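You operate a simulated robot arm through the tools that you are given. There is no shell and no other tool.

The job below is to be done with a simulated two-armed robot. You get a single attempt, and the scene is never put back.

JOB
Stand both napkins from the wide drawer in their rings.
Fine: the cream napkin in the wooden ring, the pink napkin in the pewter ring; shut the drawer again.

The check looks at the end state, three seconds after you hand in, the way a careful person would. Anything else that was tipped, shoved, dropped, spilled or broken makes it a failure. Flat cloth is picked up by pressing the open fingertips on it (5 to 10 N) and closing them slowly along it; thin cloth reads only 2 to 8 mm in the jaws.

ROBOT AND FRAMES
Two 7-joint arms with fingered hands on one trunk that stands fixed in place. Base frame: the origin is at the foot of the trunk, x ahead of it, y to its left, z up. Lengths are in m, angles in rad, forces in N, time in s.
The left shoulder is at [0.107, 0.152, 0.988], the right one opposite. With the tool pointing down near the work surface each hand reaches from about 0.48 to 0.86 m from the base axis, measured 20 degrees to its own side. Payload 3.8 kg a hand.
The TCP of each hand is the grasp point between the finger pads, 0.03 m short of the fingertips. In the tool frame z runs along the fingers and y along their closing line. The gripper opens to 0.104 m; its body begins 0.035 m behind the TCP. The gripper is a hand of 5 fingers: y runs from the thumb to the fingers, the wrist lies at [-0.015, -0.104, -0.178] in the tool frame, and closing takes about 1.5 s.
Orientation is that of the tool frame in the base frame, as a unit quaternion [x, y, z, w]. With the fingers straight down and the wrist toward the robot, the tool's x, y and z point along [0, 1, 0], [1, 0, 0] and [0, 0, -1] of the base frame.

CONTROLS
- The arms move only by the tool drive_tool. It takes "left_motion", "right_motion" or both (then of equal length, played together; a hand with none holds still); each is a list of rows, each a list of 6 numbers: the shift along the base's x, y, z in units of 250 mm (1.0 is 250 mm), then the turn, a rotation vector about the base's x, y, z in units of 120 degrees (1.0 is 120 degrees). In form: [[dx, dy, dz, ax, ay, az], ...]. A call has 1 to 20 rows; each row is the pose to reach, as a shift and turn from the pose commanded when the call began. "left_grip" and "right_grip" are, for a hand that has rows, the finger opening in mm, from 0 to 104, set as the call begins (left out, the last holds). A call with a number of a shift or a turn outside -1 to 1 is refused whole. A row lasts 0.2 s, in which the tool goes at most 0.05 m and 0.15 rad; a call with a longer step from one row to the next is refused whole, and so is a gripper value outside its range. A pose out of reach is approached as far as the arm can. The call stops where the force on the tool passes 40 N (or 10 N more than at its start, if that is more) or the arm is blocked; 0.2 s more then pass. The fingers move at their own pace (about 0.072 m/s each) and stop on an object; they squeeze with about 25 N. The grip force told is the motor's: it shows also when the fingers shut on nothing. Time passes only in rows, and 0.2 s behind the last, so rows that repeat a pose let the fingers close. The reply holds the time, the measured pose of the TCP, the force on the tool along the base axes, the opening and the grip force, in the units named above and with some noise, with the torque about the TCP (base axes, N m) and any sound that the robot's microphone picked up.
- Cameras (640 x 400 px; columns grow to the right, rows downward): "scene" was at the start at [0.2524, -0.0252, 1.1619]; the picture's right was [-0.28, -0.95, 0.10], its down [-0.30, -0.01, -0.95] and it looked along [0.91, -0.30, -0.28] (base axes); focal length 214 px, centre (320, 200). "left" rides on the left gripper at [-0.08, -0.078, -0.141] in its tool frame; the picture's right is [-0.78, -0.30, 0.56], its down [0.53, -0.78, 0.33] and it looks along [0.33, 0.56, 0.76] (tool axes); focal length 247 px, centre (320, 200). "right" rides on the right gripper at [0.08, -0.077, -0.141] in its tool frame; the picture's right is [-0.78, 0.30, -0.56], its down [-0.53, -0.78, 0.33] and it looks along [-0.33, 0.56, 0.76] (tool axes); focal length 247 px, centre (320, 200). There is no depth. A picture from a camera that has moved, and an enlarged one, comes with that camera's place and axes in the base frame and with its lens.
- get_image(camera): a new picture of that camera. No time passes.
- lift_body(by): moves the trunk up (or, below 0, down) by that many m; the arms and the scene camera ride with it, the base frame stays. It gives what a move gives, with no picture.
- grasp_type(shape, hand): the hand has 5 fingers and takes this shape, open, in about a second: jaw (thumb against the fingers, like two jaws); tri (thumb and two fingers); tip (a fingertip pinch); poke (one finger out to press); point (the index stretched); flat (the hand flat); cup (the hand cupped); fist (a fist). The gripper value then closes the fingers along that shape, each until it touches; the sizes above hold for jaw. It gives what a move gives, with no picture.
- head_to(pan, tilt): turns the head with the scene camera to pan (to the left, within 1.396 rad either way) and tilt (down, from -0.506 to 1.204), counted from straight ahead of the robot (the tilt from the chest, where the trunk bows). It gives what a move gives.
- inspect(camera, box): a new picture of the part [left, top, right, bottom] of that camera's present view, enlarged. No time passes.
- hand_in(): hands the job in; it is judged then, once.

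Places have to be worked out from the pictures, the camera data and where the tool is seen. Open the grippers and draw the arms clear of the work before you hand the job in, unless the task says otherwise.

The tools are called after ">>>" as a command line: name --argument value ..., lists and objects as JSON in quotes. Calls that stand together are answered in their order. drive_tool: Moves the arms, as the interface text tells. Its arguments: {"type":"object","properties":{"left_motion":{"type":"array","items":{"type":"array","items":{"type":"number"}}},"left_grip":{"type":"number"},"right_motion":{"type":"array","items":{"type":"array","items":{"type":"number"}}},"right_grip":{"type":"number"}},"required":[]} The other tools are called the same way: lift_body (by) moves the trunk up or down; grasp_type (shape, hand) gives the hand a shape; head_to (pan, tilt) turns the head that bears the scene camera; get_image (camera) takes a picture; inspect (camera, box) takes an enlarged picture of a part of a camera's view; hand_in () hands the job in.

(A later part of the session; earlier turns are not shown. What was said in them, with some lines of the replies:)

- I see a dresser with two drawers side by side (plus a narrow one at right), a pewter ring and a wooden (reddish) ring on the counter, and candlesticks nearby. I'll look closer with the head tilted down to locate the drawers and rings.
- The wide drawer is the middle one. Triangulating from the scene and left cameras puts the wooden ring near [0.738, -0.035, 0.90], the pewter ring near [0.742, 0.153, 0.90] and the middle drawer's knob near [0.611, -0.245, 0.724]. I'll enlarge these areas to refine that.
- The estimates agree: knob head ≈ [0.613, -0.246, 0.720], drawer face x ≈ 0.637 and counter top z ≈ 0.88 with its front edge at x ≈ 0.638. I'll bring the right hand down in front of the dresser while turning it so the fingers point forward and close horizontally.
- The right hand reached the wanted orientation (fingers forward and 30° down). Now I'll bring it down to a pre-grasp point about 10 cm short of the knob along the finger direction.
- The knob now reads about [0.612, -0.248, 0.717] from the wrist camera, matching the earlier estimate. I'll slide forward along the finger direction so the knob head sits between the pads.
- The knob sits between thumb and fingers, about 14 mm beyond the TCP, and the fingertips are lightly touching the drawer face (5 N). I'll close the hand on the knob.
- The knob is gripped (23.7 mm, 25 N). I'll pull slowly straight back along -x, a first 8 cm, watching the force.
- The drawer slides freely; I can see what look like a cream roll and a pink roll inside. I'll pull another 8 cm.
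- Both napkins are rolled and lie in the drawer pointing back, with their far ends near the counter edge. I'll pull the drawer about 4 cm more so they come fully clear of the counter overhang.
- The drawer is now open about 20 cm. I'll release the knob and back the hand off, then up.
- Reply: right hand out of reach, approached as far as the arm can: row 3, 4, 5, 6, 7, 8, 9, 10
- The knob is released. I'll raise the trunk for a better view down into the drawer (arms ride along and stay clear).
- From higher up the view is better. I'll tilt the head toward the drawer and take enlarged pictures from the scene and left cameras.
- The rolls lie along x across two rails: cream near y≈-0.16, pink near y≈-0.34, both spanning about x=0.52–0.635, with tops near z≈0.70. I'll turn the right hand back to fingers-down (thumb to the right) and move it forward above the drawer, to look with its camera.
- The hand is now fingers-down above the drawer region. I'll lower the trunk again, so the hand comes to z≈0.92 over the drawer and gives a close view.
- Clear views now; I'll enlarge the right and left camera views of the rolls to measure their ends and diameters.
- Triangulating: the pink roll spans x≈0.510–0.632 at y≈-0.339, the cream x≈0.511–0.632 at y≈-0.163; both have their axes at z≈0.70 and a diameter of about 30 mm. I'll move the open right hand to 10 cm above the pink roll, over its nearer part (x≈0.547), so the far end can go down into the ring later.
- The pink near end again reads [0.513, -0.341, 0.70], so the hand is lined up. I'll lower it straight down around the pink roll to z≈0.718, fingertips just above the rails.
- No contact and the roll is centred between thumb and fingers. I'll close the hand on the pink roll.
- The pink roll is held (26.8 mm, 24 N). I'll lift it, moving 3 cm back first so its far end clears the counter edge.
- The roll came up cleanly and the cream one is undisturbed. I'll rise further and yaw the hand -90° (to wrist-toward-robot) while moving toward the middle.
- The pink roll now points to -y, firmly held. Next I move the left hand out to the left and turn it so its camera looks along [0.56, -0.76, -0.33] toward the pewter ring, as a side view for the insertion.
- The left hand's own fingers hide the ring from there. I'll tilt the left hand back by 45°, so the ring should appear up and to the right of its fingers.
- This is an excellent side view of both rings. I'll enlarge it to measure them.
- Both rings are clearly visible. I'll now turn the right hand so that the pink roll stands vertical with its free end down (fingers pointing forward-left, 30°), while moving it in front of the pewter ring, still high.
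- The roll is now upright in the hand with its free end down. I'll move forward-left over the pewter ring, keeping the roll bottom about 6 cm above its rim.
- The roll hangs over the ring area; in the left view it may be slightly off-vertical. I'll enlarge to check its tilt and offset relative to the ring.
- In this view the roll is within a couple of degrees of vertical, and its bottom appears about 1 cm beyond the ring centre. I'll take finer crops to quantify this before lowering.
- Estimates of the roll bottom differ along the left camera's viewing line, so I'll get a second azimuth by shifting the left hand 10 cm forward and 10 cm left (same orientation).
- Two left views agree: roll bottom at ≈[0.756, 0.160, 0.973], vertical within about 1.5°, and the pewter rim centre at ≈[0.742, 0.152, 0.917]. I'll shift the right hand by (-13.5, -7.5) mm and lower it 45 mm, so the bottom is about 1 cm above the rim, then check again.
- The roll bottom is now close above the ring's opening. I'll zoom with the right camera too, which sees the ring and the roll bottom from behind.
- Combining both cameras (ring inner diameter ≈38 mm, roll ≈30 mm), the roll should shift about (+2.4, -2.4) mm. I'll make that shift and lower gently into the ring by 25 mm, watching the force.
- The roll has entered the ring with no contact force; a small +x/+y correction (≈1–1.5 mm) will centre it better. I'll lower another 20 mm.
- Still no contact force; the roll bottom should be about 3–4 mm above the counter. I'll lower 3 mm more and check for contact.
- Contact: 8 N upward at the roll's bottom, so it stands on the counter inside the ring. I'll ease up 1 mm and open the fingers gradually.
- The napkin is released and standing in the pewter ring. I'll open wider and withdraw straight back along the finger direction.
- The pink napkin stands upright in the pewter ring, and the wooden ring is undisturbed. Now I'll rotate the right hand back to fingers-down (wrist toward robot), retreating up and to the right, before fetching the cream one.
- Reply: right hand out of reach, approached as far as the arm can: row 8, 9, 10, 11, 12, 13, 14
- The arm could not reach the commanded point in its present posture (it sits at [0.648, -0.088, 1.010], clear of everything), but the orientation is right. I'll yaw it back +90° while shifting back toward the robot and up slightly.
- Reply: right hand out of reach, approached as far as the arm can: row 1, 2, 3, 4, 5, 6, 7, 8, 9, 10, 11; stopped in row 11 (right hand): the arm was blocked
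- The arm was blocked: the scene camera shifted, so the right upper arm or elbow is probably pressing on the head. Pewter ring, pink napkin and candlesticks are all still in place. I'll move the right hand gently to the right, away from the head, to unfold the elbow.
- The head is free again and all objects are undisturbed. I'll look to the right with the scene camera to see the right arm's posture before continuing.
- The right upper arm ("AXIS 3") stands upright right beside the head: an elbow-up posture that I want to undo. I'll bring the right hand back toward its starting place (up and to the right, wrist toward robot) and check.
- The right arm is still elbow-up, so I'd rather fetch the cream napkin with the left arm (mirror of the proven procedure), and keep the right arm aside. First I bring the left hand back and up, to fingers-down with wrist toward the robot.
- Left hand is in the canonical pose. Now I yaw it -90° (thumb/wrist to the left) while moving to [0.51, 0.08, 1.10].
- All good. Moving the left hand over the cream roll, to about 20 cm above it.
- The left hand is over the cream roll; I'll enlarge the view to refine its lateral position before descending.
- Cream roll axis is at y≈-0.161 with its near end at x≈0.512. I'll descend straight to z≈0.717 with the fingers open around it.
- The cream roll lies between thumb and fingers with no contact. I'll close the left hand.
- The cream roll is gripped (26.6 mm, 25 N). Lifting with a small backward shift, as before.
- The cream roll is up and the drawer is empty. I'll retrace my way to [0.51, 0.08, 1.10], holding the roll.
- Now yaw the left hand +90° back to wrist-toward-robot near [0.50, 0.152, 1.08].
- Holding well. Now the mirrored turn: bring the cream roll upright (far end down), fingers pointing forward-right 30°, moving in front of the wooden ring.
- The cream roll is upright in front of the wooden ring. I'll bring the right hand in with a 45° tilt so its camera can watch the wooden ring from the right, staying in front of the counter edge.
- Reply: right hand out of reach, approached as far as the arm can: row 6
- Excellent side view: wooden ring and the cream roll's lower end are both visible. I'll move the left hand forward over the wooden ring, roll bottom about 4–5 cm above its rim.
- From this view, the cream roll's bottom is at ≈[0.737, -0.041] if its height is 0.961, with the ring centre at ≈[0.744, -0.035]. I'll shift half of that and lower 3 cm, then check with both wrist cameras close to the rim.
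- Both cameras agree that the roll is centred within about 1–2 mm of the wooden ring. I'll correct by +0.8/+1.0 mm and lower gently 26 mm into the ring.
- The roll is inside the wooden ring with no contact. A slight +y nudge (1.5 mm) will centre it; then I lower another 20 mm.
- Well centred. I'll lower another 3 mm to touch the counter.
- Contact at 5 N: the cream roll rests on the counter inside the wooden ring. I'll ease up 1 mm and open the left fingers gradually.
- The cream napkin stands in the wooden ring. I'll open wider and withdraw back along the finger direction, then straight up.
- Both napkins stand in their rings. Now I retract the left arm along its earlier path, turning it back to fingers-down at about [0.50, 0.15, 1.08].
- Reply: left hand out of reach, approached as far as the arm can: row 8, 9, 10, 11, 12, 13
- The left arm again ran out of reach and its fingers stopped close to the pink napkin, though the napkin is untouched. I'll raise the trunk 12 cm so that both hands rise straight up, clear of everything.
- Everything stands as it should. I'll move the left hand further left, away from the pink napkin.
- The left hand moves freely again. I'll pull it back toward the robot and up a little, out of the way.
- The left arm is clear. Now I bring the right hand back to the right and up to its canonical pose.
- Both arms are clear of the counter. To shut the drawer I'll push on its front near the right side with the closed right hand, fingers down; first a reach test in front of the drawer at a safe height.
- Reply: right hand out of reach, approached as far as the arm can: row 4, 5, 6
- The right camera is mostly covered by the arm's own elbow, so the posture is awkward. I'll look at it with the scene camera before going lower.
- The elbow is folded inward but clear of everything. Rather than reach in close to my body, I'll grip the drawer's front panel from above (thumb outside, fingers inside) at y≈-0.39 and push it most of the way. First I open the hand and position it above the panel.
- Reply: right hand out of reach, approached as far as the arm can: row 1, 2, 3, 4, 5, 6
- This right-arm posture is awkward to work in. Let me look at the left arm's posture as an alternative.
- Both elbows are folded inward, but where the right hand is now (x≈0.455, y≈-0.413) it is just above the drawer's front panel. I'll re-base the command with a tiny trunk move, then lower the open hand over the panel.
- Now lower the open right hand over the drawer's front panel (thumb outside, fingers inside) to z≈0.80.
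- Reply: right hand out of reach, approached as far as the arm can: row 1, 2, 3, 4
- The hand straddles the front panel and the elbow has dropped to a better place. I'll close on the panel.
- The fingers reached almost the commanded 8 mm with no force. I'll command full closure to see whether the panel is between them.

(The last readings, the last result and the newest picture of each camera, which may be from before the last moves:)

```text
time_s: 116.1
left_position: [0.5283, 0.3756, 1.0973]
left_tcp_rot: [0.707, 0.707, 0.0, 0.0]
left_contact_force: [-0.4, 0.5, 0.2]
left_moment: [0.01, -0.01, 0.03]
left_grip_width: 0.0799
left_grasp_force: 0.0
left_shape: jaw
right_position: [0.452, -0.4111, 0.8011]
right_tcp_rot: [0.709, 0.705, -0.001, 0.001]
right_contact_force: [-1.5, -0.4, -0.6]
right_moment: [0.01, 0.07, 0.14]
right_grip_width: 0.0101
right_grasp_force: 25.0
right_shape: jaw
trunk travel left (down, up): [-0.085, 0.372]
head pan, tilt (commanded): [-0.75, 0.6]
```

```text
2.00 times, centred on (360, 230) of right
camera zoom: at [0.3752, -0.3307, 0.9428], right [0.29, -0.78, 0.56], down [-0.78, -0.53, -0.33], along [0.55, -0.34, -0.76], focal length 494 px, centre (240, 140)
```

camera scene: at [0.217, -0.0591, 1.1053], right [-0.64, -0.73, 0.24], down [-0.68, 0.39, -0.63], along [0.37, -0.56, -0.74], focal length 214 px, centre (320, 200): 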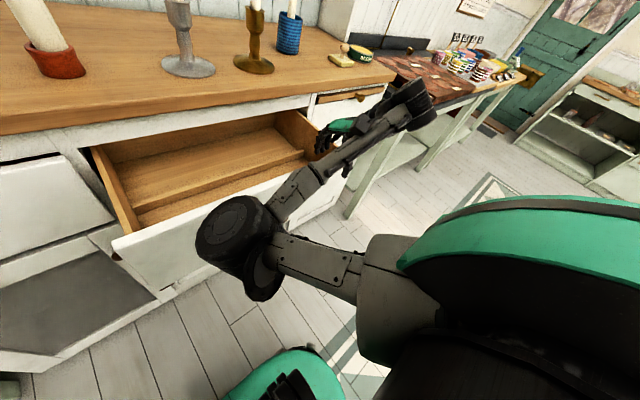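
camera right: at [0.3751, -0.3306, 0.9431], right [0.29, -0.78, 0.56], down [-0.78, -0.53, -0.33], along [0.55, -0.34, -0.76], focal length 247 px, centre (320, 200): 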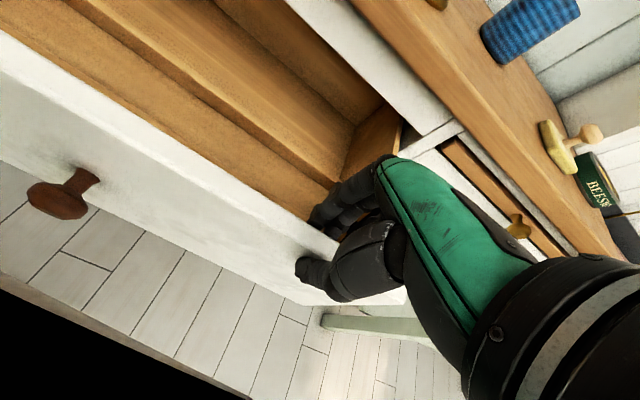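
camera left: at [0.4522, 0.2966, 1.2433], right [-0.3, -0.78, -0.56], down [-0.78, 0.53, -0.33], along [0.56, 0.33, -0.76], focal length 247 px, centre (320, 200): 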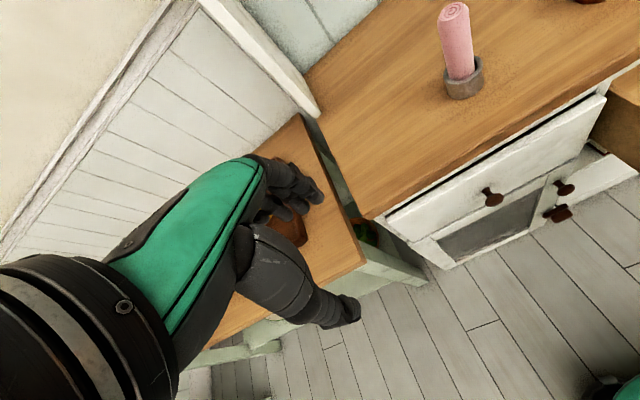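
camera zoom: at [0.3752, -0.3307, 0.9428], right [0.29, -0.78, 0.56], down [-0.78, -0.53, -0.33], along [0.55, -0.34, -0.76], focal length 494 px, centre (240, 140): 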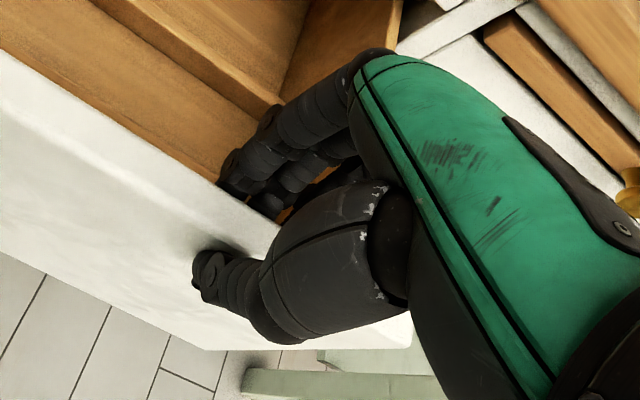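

The panel is gripped (25 N). I'll push the drawer in by about 11 cm, stopping before the knuckles reach the counter edge.

>>> drive_tool --right_motion '[[0.05, 0, 0, 0, 0, 0], [0.11, 0, 0, 0, 0, 0], [0.18, 0, 0, 0, 0, 0], [0.25, 0, 0, 0, 0, 0], [0.32, 0, 0, 0, 0, 0], [0.38, 0, 0, 0, 0, 0], [0.43, 0, 0, 0, 0, 0]]' --right_grip 0

>>> get_image --camera "right"

>>> get_image --camera "scene"

```text
time_s: 117.7
left_position: [0.5285, 0.3746, 1.0994]
left_tcp_rot: [0.708, 0.706, 0.001, 0.0]
left_contact_force: [-0.8, -0.3, -1.4]
left_moment: [0.05, 0.03, -0.04]
left_grip_width: 0.08
left_grasp_force: 0.1
left_shape: jaw
right_position: [0.56, -0.4101, 0.8008]
right_tcp_rot: [0.709, 0.705, -0.001, 0.001]
right_contact_force: [-2.1, -9.6, -3.4]
right_moment: [-0.19, 0.05, 0.07]
right_grip_width: 0.01
right_grasp_force: 25.1
right_shape: jaw
trunk travel left (down, up): [-0.085, 0.372]
head pan, tilt (commanded): [-0.75, 0.6]
```

```text
taken
camera right: at [0.4833, -0.3295, 0.943], right [0.29, -0.78, 0.56], down [-0.78, -0.53, -0.33], along [0.55, -0.34, -0.76], focal length 247 px, centre (320, 200)
```

right: 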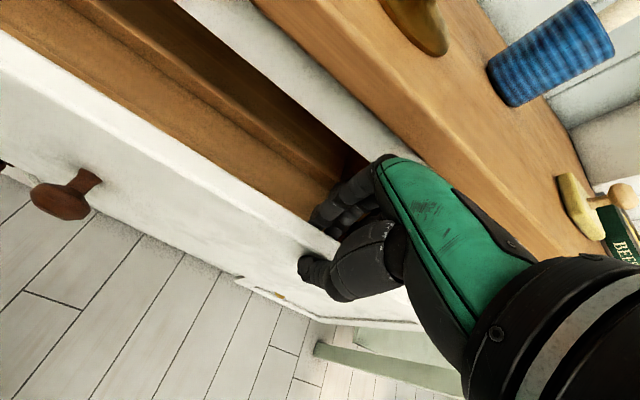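

```text
taken
camera scene: at [0.2172, -0.0607, 1.1051], right [-0.64, -0.73, 0.24], down [-0.68, 0.39, -0.63], along [0.37, -0.56, -0.74], focal length 214 px, centre (320, 200)
```

scene: 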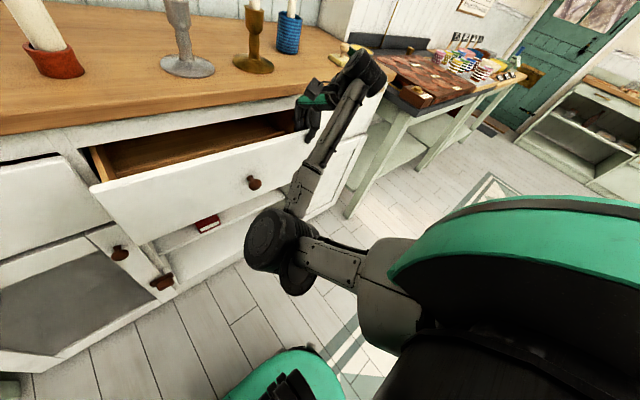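

The drawer has closed to about 8–9 cm remaining, and the elbow has come down to a normal posture. I'll release the panel and lift straight up.

>>> drive_tool --right_motion '[[0, 0, 0, 0, 0, 0], [0, 0, 0, 0, 0, 0], [-0.01, 0, 0.05, 0, 0, 0], [-0.02, 0, 0.12, 0, 0, 0], [-0.04, 0, 0.2, 0, 0, 0], [-0.06, 0, 0.28, 0, 0, 0], [-0.1, 0, 0.36, 0, 0, 0], [-0.18, 0, 0.42, 0, 0, 0], [-0.28, 0, 0.44, 0, 0, 0]]' --right_grip 45

>>> get_image --camera "right"

>>> get_image --camera "scene"

```text
time_s: 119.7
left_position: [0.5283, 0.3764, 1.0977]
left_tcp_rot: [0.707, 0.707, 0.001, 0.0]
left_contact_force: [-0.3, -0.1, -0.1]
left_moment: [0.01, -0.04, 0.02]
left_grip_width: 0.0796
left_grasp_force: 0.1
left_shape: jaw
right_position: [0.4878, -0.4094, 0.9136]
right_tcp_rot: [0.709, 0.706, -0.002, 0.001]
right_contact_force: [-0.4, 0.5, -0.9]
right_moment: [-0.01, -0.01, -0.01]
right_grip_width: 0.0449
right_grasp_force: 0.0
right_shape: jaw
trunk travel left (down, up): [-0.085, 0.372]
head pan, tilt (commanded): [-0.75, 0.6]
```

```text
taken
camera right: at [0.4114, -0.3289, 1.054], right [0.29, -0.78, 0.56], down [-0.78, -0.53, -0.33], along [0.55, -0.34, -0.76], focal length 247 px, centre (320, 200)
```

right: 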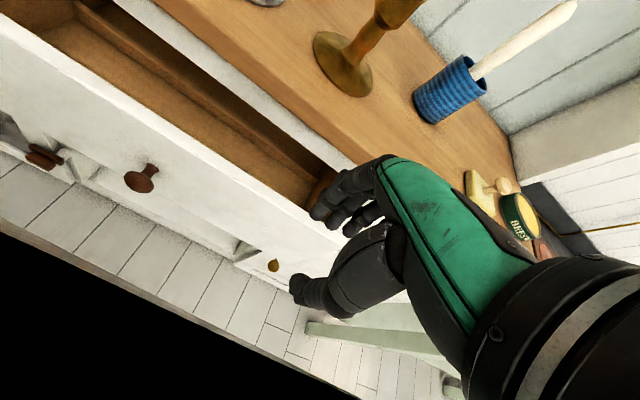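

```text
taken
camera scene: at [0.2164, -0.0587, 1.1055], right [-0.64, -0.73, 0.24], down [-0.68, 0.38, -0.63], along [0.37, -0.56, -0.74], focal length 214 px, centre (320, 200)
```

scene: 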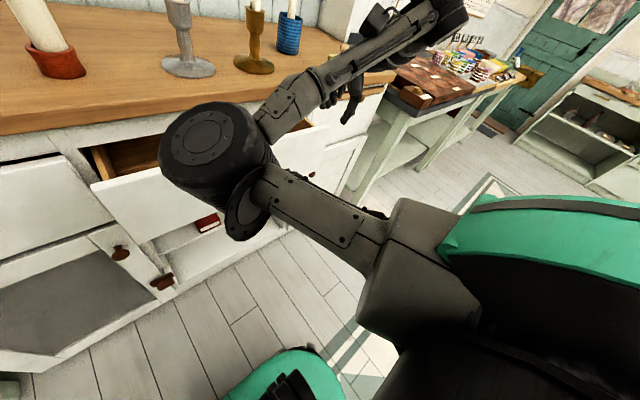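

The panel is free and the hand is in front of and above it. Now, with fingers closed, I'll lower the hand in front of the drawer face.

>>> drive_tool --right_motion '[[-0.04, 0, 0, 0, 0, 0], [-0.05, 0, -0.04, 0, 0, 0], [-0.05, 0, -0.1, 0, 0, 0], [-0.05, 0, -0.18, 0, 0, 0], [-0.05, 0, -0.26, 0, 0, 0], [-0.05, 0, -0.36, 0, 0, 0], [-0.05, 0, -0.46, 0, 0, 0], [-0.05, 0, -0.56, 0, 0, 0], [-0.05, 0, -0.66, 0, 0, 0], [-0.05, 0, -0.76, 0, 0, 0], [-0.05, 0, -0.82, 0, 0, 0]]' --right_grip 0

>>> get_image --camera "right"

>>> get_image --camera "scene"

```text
time_s: 122.1
left_position: [0.5277, 0.3748, 1.0969]
left_tcp_rot: [0.708, 0.707, 0.0, 0.0]
left_contact_force: [-0.5, -0.5, 0.2]
left_moment: [-0.02, 0.0, 0.0]
left_grip_width: 0.0796
left_grasp_force: 0.1
left_shape: jaw
right_position: [0.4803, -0.4088, 0.7068]
right_tcp_rot: [0.709, 0.705, -0.002, 0.001]
right_contact_force: [0.5, -0.5, 0.1]
right_moment: [0.0, -0.03, 0.0]
right_grip_width: 0.0002
right_grasp_force: 25.3
right_shape: jaw
trunk travel left (down, up): [-0.085, 0.372]
head pan, tilt (commanded): [-0.75, 0.6]
```

```text
taken
camera right: at [0.4031, -0.3289, 0.8488], right [0.29, -0.78, 0.56], down [-0.78, -0.53, -0.33], along [0.55, -0.34, -0.76], focal length 247 px, centre (320, 200)
```

right: 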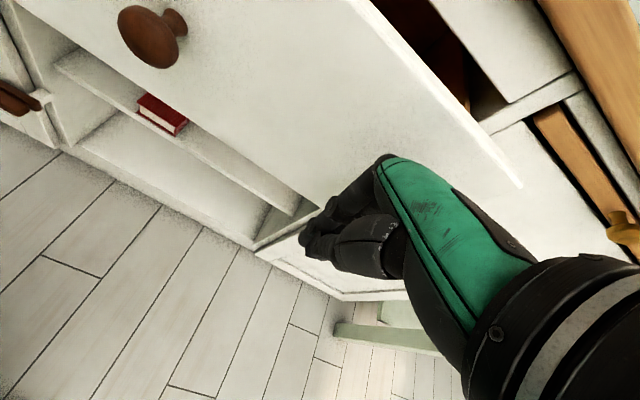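

```text
taken
camera scene: at [0.2168, -0.059, 1.1053], right [-0.64, -0.73, 0.24], down [-0.68, 0.39, -0.63], along [0.37, -0.56, -0.74], focal length 214 px, centre (320, 200)
```

scene: 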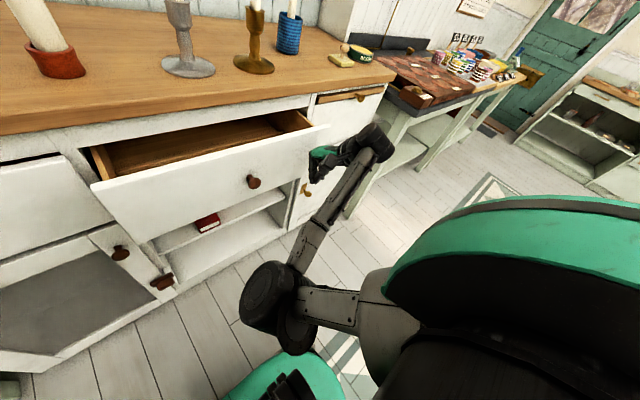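

The closed hand is in front of the drawer face. I'll shift slightly left toward the middle and push forward, first 8 cm.

>>> drive_tool --right_motion '[[0.0, 0.06, 0, 0, 0, 0], [0.02, 0.14, 0, 0, 0, 0], [0.06, 0.16, 0, 0, 0, 0], [0.11, 0.16, 0, 0, 0, 0], [0.16, 0.16, 0, 0, 0, 0], [0.21, 0.16, 0, 0, 0, 0], [0.26, 0.16, 0, 0, 0, 0], [0.31, 0.16, 0, 0, 0, 0]]' --right_grip 0

>>> get_image --camera "right"

>>> get_image --camera "scene"

```text
time_s: 123.9
left_position: [0.5292, 0.3772, 1.097]
left_tcp_rot: [0.707, 0.707, 0.0, 0.0]
left_contact_force: [0.2, 0.5, 0.1]
left_moment: [0.02, 0.02, 0.0]
left_grip_width: 0.0798
left_grasp_force: 0.0
left_shape: jaw
right_position: [0.5567, -0.3699, 0.7089]
right_tcp_rot: [0.709, 0.705, -0.002, 0.0]
right_contact_force: [-0.4, -0.7, -0.2]
right_moment: [0.0, -0.08, -0.02]
right_grip_width: 0.0
right_grasp_force: 25.4
right_shape: jaw
trunk travel left (down, up): [-0.085, 0.372]
head pan, tilt (commanded): [-0.75, 0.6]
```

```text
taken
camera right: at [0.4799, -0.2894, 0.8496], right [0.29, -0.78, 0.56], down [-0.78, -0.53, -0.33], along [0.55, -0.34, -0.76], focal length 247 px, centre (320, 200)
```

right: 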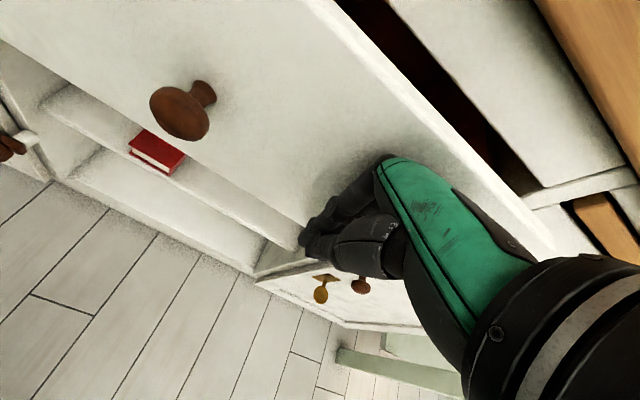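

```text
taken
camera scene: at [0.2169, -0.0589, 1.1053], right [-0.64, -0.73, 0.24], down [-0.68, 0.39, -0.63], along [0.37, -0.56, -0.74], focal length 214 px, centre (320, 200)
```

scene: 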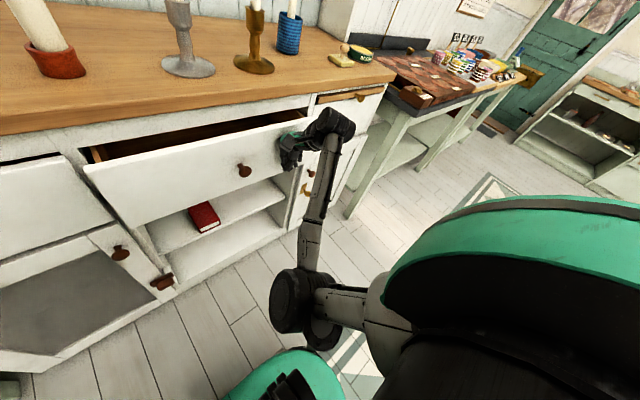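

The drawer is sliding in under the hand; about 5 cm remain. I'll continue slowly until it is shut.

>>> drive_tool --right_motion '[[0.03, 0, 0, 0, 0, 0], [0.06, 0, 0, 0, 0, 0], [0.09, 0, 0, 0, 0, 0], [0.12, 0, 0, 0, 0, 0], [0.15, 0, 0, 0, 0, 0], [0.17, 0, 0, 0, 0, 0]]' --right_grip 0

>>> get_image --camera "right"

>>> get_image --camera "scene"

```text
time_s: 125.3
left_position: [0.5269, 0.376, 1.0972]
left_tcp_rot: [0.707, 0.707, 0.0, 0.0]
left_contact_force: [-0.1, -1.0, 0.0]
left_moment: [0.02, -0.01, 0.02]
left_grip_width: 0.08
left_grasp_force: 0.0
left_shape: jaw
right_position: [0.5954, -0.3699, 0.7086]
right_tcp_rot: [0.709, 0.705, -0.003, 0.0]
right_contact_force: [-15.1, 3.6, 0.0]
right_moment: [-0.2, -0.9, 0.01]
right_grip_width: 0.0001
right_grasp_force: 25.0
right_shape: jaw
trunk travel left (down, up): [-0.085, 0.372]
head pan, tilt (commanded): [-0.75, 0.6]
```

```text
taken
camera right: at [0.5186, -0.2883, 0.8498], right [0.29, -0.78, 0.56], down [-0.78, -0.53, -0.33], along [0.55, -0.34, -0.76], focal length 247 px, centre (320, 200)
```

right: 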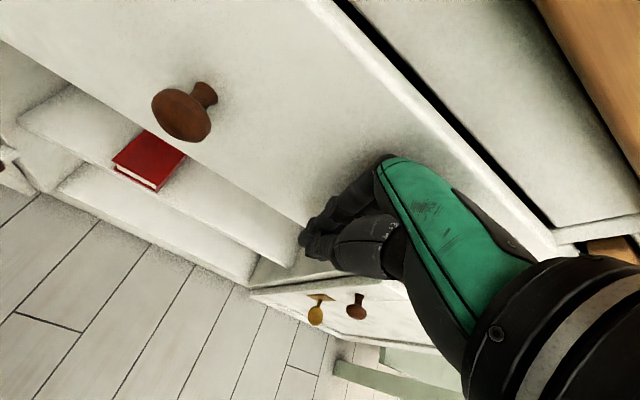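

```text
taken
camera scene: at [0.2148, -0.0588, 1.1057], right [-0.64, -0.73, 0.24], down [-0.68, 0.39, -0.63], along [0.37, -0.56, -0.74], focal length 214 px, centre (320, 200)
```

scene: 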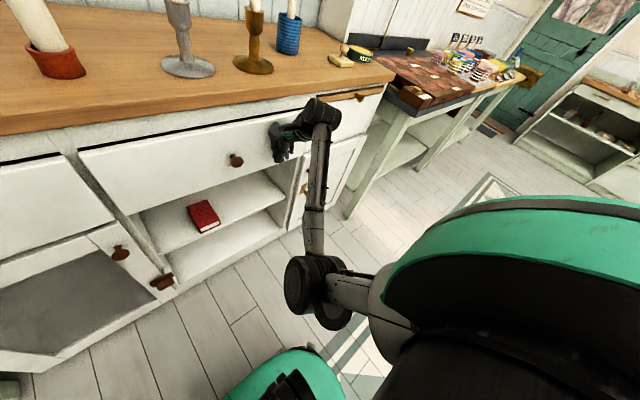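

A 15 N reaction suggests that the drawer has reached its stop. I'll check closely whether it is flush.

>>> inspect --camera "scene" --box '[60, 80, 316, 240]'

>>> inspect --camera "right" --box '[300, 0, 640, 212]'

```text
2.50 times, centred on (188, 160) of scene
camera zoom: at [0.2148, -0.0588, 1.1057], right [-0.64, -0.73, 0.24], down [-0.68, 0.39, -0.63], along [0.37, -0.56, -0.74], focal length 536 px, centre (650, 300)
```

zoom: 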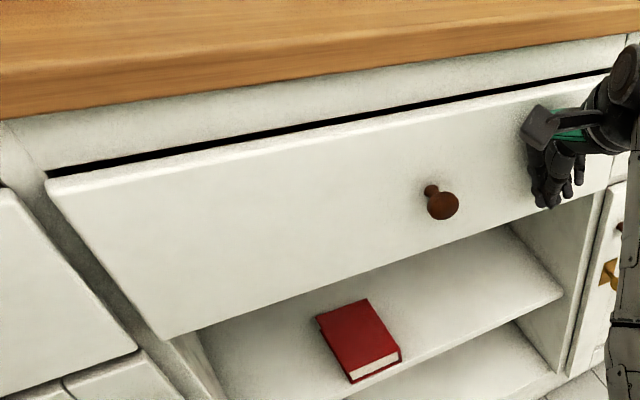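

```text
1.88 times, centred on (470, 106) of right
camera zoom: at [0.5186, -0.2883, 0.8498], right [0.29, -0.78, 0.56], down [-0.78, -0.53, -0.33], along [0.55, -0.34, -0.76], focal length 465 px, centre (38, 377)
```

zoom: 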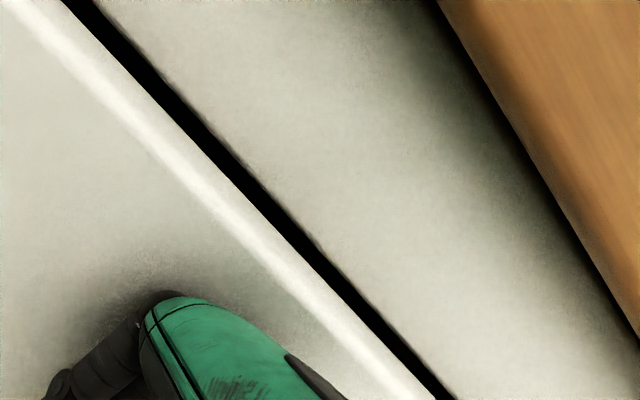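

The knob is back at x≈0.611 (originally 0.612). I'll press a little further to make sure that it is fully seated.

>>> drive_tool --right_motion '[[0.01, 0, 0, 0, 0, 0], [0.02, 0, 0, 0, 0, 0], [0.03, 0, 0, 0, 0, 0], [0.03, 0, 0, 0, 0, 0]]' --right_grip 0

>>> inspect --camera "scene" --box '[60, 80, 316, 240]'

```text
time_s: 125.8
left_position: [0.5255, 0.3763, 1.0996]
left_tcp_rot: [0.707, 0.707, 0.002, 0.002]
left_contact_force: [0.7, 0.2, 0.5]
left_moment: [-0.01, -0.04, -0.01]
left_grip_width: 0.08
left_grasp_force: 0.1
left_shape: jaw
right_position: [0.5962, -0.3686, 0.7084]
right_tcp_rot: [0.708, 0.706, -0.005, -0.002]
right_contact_force: [-32.2, 5.4, 3.3]
right_moment: [-0.36, -2.09, -0.1]
right_grip_width: 0.0
right_grasp_force: 24.9
right_shape: jaw
trunk travel left (down, up): [-0.085, 0.372]
head pan, tilt (commanded): [-0.75, 0.6]
stopped in row 2 (right hand): the force on the tool passed its limit at 49 N (the readings are from after the stop); the commanded pose is now the measured one
```

```text
2.50 times, centred on (188, 160) of scene
camera zoom: at [0.2121, -0.0581, 1.1066], right [-0.64, -0.73, 0.24], down [-0.67, 0.39, -0.63], along [0.37, -0.56, -0.74], focal length 536 px, centre (650, 300)
```

zoom: 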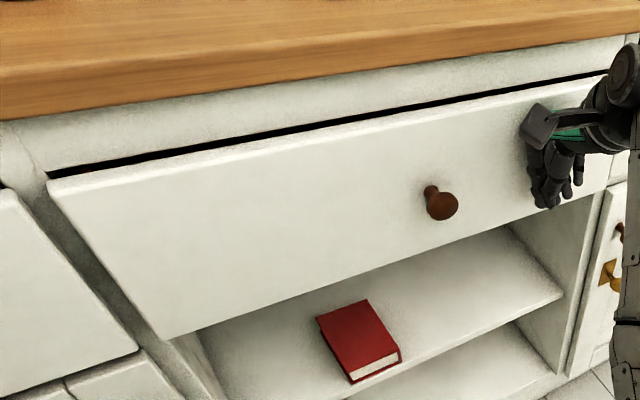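

The push stops hard (49 N at the face, no movement), so the drawer is shut. I'll back the hand away from the face, then lift it up in front of the dresser.

>>> drive_tool --right_motion '[[-0.06, 0, 0, 0, 0, 0], [-0.14, -0.02, 0, 0, 0, 0], [-0.22, -0.05, 0, 0, 0, 0], [-0.3, -0.09, 0, 0, 0, 0], [-0.38, -0.13, 0.0, 0, 0, 0], [-0.46, -0.16, 0.0, 0, 0, 0], [-0.48, -0.18, 0.06, 0, 0, 0], [-0.48, -0.18, 0.16, 0, 0, 0], [-0.48, -0.18, 0.28, 0, 0, 0], [-0.48, -0.18, 0.4, 0, 0, 0], [-0.48, -0.18, 0.52, 0, 0, 0], [-0.48, -0.18, 0.64, 0, 0, 0], [-0.48, -0.18, 0.76, 0, 0, 0], [-0.48, -0.18, 0.88, 0, 0, 0]]' --right_grip 50

>>> head_to --pan 0.0 --tilt 0.6

>>> get_image --camera "scene"

>>> inspect --camera "scene" --box '[200, 20, 460, 182]'

```text
time_s: 128.8
left_position: [0.5281, 0.3764, 1.099]
left_tcp_rot: [0.707, 0.707, 0.0, 0.0]
left_contact_force: [-0.1, -0.7, -0.5]
left_moment: [0.0, 0.0, -0.03]
left_grip_width: 0.0797
left_grasp_force: 0.1
left_shape: jaw
right_position: [0.48, -0.4139, 0.9262]
right_tcp_rot: [0.708, 0.706, -0.005, -0.002]
right_contact_force: [0.0, -0.5, 0.0]
right_moment: [0.02, 0.0, -0.01]
right_grip_width: 0.05
right_grasp_force: 0.1
right_shape: jaw
trunk travel left (down, up): [-0.085, 0.372]
head pan, tilt (commanded): [-0.75, 0.6]
```

```text
time_s: 129.9
left_position: [0.5297, 0.3754, 1.0976]
left_tcp_rot: [0.707, 0.707, 0.0, 0.0]
left_contact_force: [-0.4, 0.1, -0.9]
left_moment: [-0.03, -0.01, -0.03]
left_grip_width: 0.0796
left_grasp_force: 0.0
left_shape: jaw
right_position: [0.4801, -0.4145, 0.926]
right_tcp_rot: [0.708, 0.706, -0.004, -0.003]
right_contact_force: [0.4, 0.4, 0.4]
right_moment: [0.01, 0.01, -0.03]
right_grip_width: 0.0499
right_grasp_force: 0.1
right_shape: jaw
trunk travel left (down, up): [-0.085, 0.372]
head pan, tilt (commanded): [0.0, 0.6]
```

```text
taken
camera scene: at [0.2391, 0.0012, 1.097], right [0.0, -1.0, 0.0], down [-0.82, 0.0, -0.57], along [0.57, 0.0, -0.82], focal length 214 px, centre (320, 200)
```

scene: 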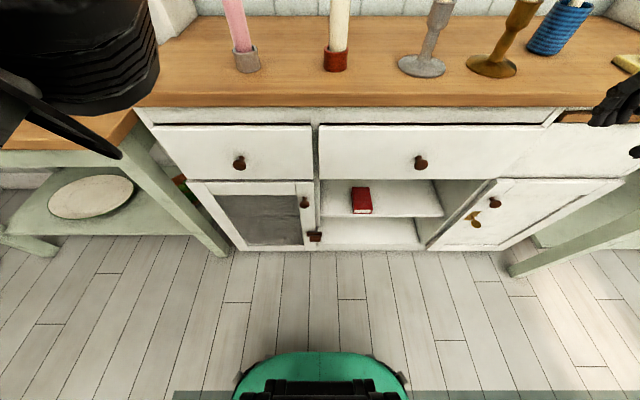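

```text
2.46 times, centred on (330, 101) of scene
camera zoom: at [0.2391, 0.0012, 1.097], right [0.0, -1.0, 0.0], down [-0.82, 0.0, -0.57], along [0.57, 0.0, -0.82], focal length 528 px, centre (295, 444)
```

zoom: 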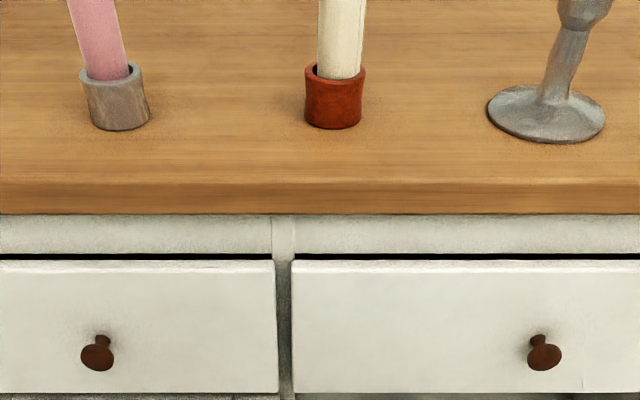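

The drawer is flush with its neighbour, as at the start. Now I'll look up at the napkins to check that both stand properly in their rings and nothing else moved.

>>> head_to --pan -0.1 --tilt 0.2

>>> get_image --camera "scene"

>>> inspect --camera "scene" --box '[180, 120, 420, 270]'

>>> get_image --camera "left"

```text
time_s: 130.8
left_position: [0.5278, 0.3754, 1.0972]
left_tcp_rot: [0.707, 0.707, 0.0, -0.001]
left_contact_force: [0.2, -1.1, -0.5]
left_moment: [-0.02, -0.01, 0.01]
left_grip_width: 0.0798
left_grasp_force: 0.1
left_shape: jaw
right_position: [0.4813, -0.4142, 0.9269]
right_tcp_rot: [0.708, 0.706, -0.004, -0.004]
right_contact_force: [1.4, 0.8, 0.9]
right_moment: [0.02, -0.02, 0.04]
right_grip_width: 0.0499
right_grasp_force: 0.0
right_shape: jaw
trunk travel left (down, up): [-0.085, 0.372]
head pan, tilt (commanded): [-0.099, 0.201]
```

```text
taken
camera scene: at [0.2561, -0.0079, 1.1298], right [-0.09, -1.0, 0.03], down [-0.53, 0.02, -0.85], along [0.84, -0.1, -0.53], focal length 214 px, centre (320, 200)
```

scene: 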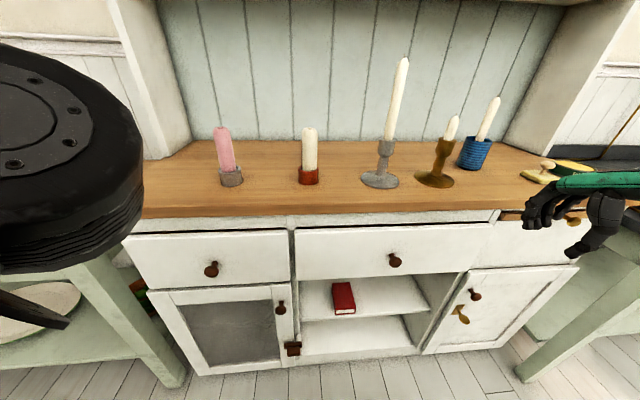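

```text
2.67 times, centred on (300, 195) of scene
camera zoom: at [0.2561, -0.0079, 1.1298], right [-0.09, -1.0, 0.03], down [-0.53, 0.02, -0.85], along [0.84, -0.1, -0.53], focal length 572 px, centre (373, 213)
```

zoom: 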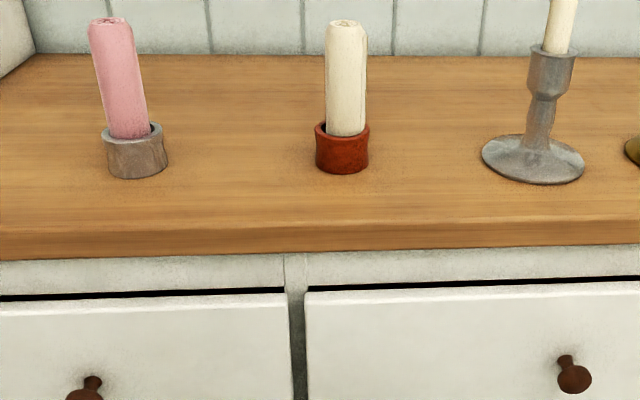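

```text
taken
camera left: at [0.4524, 0.2964, 1.2383], right [-0.3, -0.78, -0.56], down [-0.78, 0.53, -0.33], along [0.56, 0.33, -0.76], focal length 247 px, centre (320, 200)
```

left: 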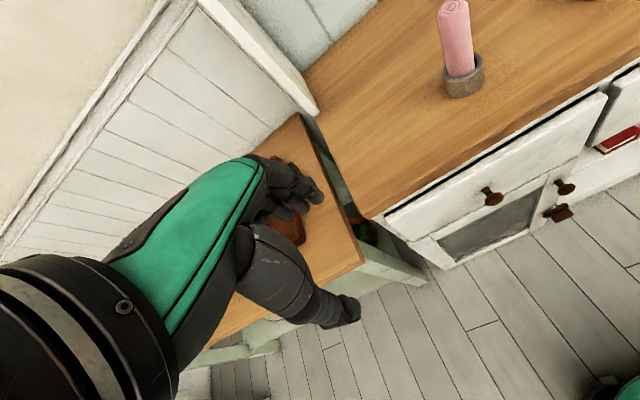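

Both napkins stand upright in their proper rings, the drawer is shut, and candlesticks, tray and mugs are in place. I'll open both hands and draw the arms up and clear before handing in.

>>> drive_tool --left_motion '[[-0.02, 0.02, 0.06, 0, 0, 0], [-0.04, 0.04, 0.12, 0, 0, 0], [-0.06, 0.06, 0.2, 0, 0, 0], [-0.08, 0.08, 0.28, 0, 0, 0], [-0.1, 0.1, 0.36, 0, 0, 0], [-0.12, 0.12, 0.42, 0, 0, 0]]' --right_motion '[[0, -0.02, 0.1, 0, 0, 0], [-0.01, -0.04, 0.22, 0, 0, 0], [-0.02, -0.06, 0.34, 0, 0, 0], [-0.03, -0.08, 0.46, 0, 0, 0], [-0.04, -0.08, 0.58, 0, 0, 0], [-0.05, -0.08, 0.7, 0, 0, 0]]' --left_grip 104 --right_grip 104

>>> get_image --camera "scene"

>>> get_image --camera "right"

>>> get_image --camera "left"

```text
time_s: 132.2
left_position: [0.4976, 0.4078, 1.2037]
left_tcp_rot: [0.707, 0.708, 0.001, 0.001]
left_contact_force: [-0.7, -0.4, 0.5]
left_moment: [0.0, -0.05, 0.0]
left_grip_width: 0.1036
left_grasp_force: 0.1
left_shape: jaw
right_position: [0.4666, -0.4348, 1.1007]
right_tcp_rot: [0.708, 0.706, -0.005, -0.003]
right_contact_force: [0.3, 0.6, -0.3]
right_moment: [-0.03, -0.02, -0.02]
right_grip_width: 0.1039
right_grasp_force: 0.1
right_shape: jaw
trunk travel left (down, up): [-0.085, 0.372]
head pan, tilt (commanded): [-0.099, 0.201]
```

```text
taken
camera scene: at [0.255, -0.0075, 1.1302], right [-0.09, -1.0, 0.04], down [-0.53, 0.02, -0.85], along [0.84, -0.1, -0.53], focal length 214 px, centre (320, 200)
```

scene: 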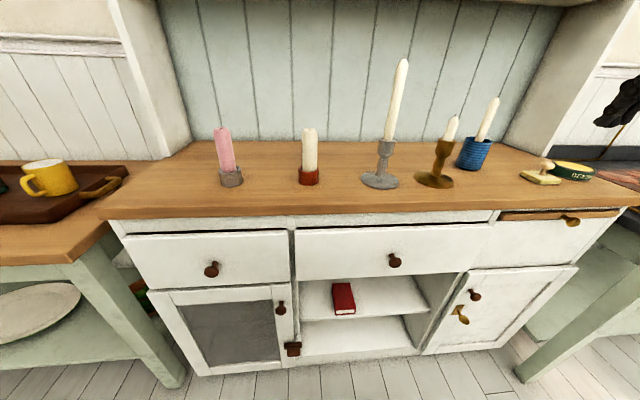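

```text
taken
camera right: at [0.3896, -0.3534, 1.2434], right [0.3, -0.78, 0.56], down [-0.78, -0.53, -0.32], along [0.55, -0.34, -0.77], focal length 247 px, centre (320, 200)
```

right: 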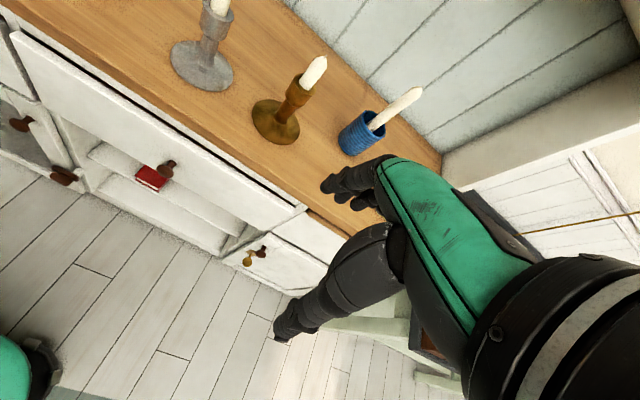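

```text
taken
camera left: at [0.4215, 0.328, 1.3441], right [-0.3, -0.78, -0.56], down [-0.78, 0.53, -0.33], along [0.56, 0.33, -0.76], focal length 247 px, centre (320, 200)
```

left: 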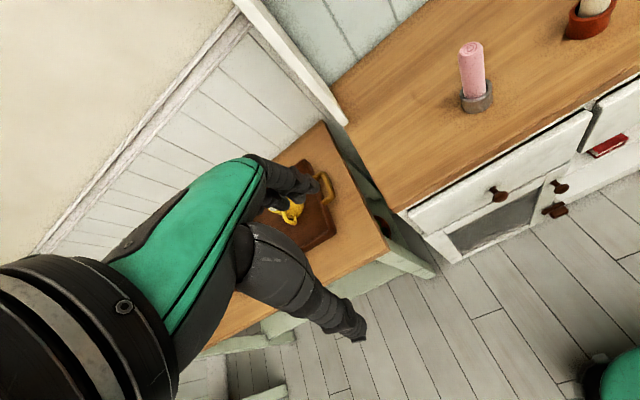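

The pink napkin stands in the pewter ring and the cream one in the wooden ring. The wide drawer is flush, nothing else was disturbed, and both hands are open and clear. Handing in.

>>> hand_in

```text
The job is handed in.
```

The job is done and handed in. The cream napkin stands in the wooden ring, the pink napkin stands in the pewter ring, and the wide drawer is shut.

In the final pictures both napkins are upright and the drawer is flush with the one beside it. The candlesticks, the tray and the yellow mug look undisturbed. The teal mug was only partly in view at the end, but was in place earlier. Both hands are open and drawn clear of the dresser.

Two things went wrong along the way:
- **Right arm against the head:** while I was bringing the right arm back after placing the pink napkin, it pressed against the robot's own head and was blocked for a moment. It came free without touching anything on the dresser.
- **Left hand near the pink napkin:** the left arm ran out of reach while withdrawing, and its fingers stopped close to the pink napkin. I raised the trunk to lift the hand clear, and the napkin was not touched.
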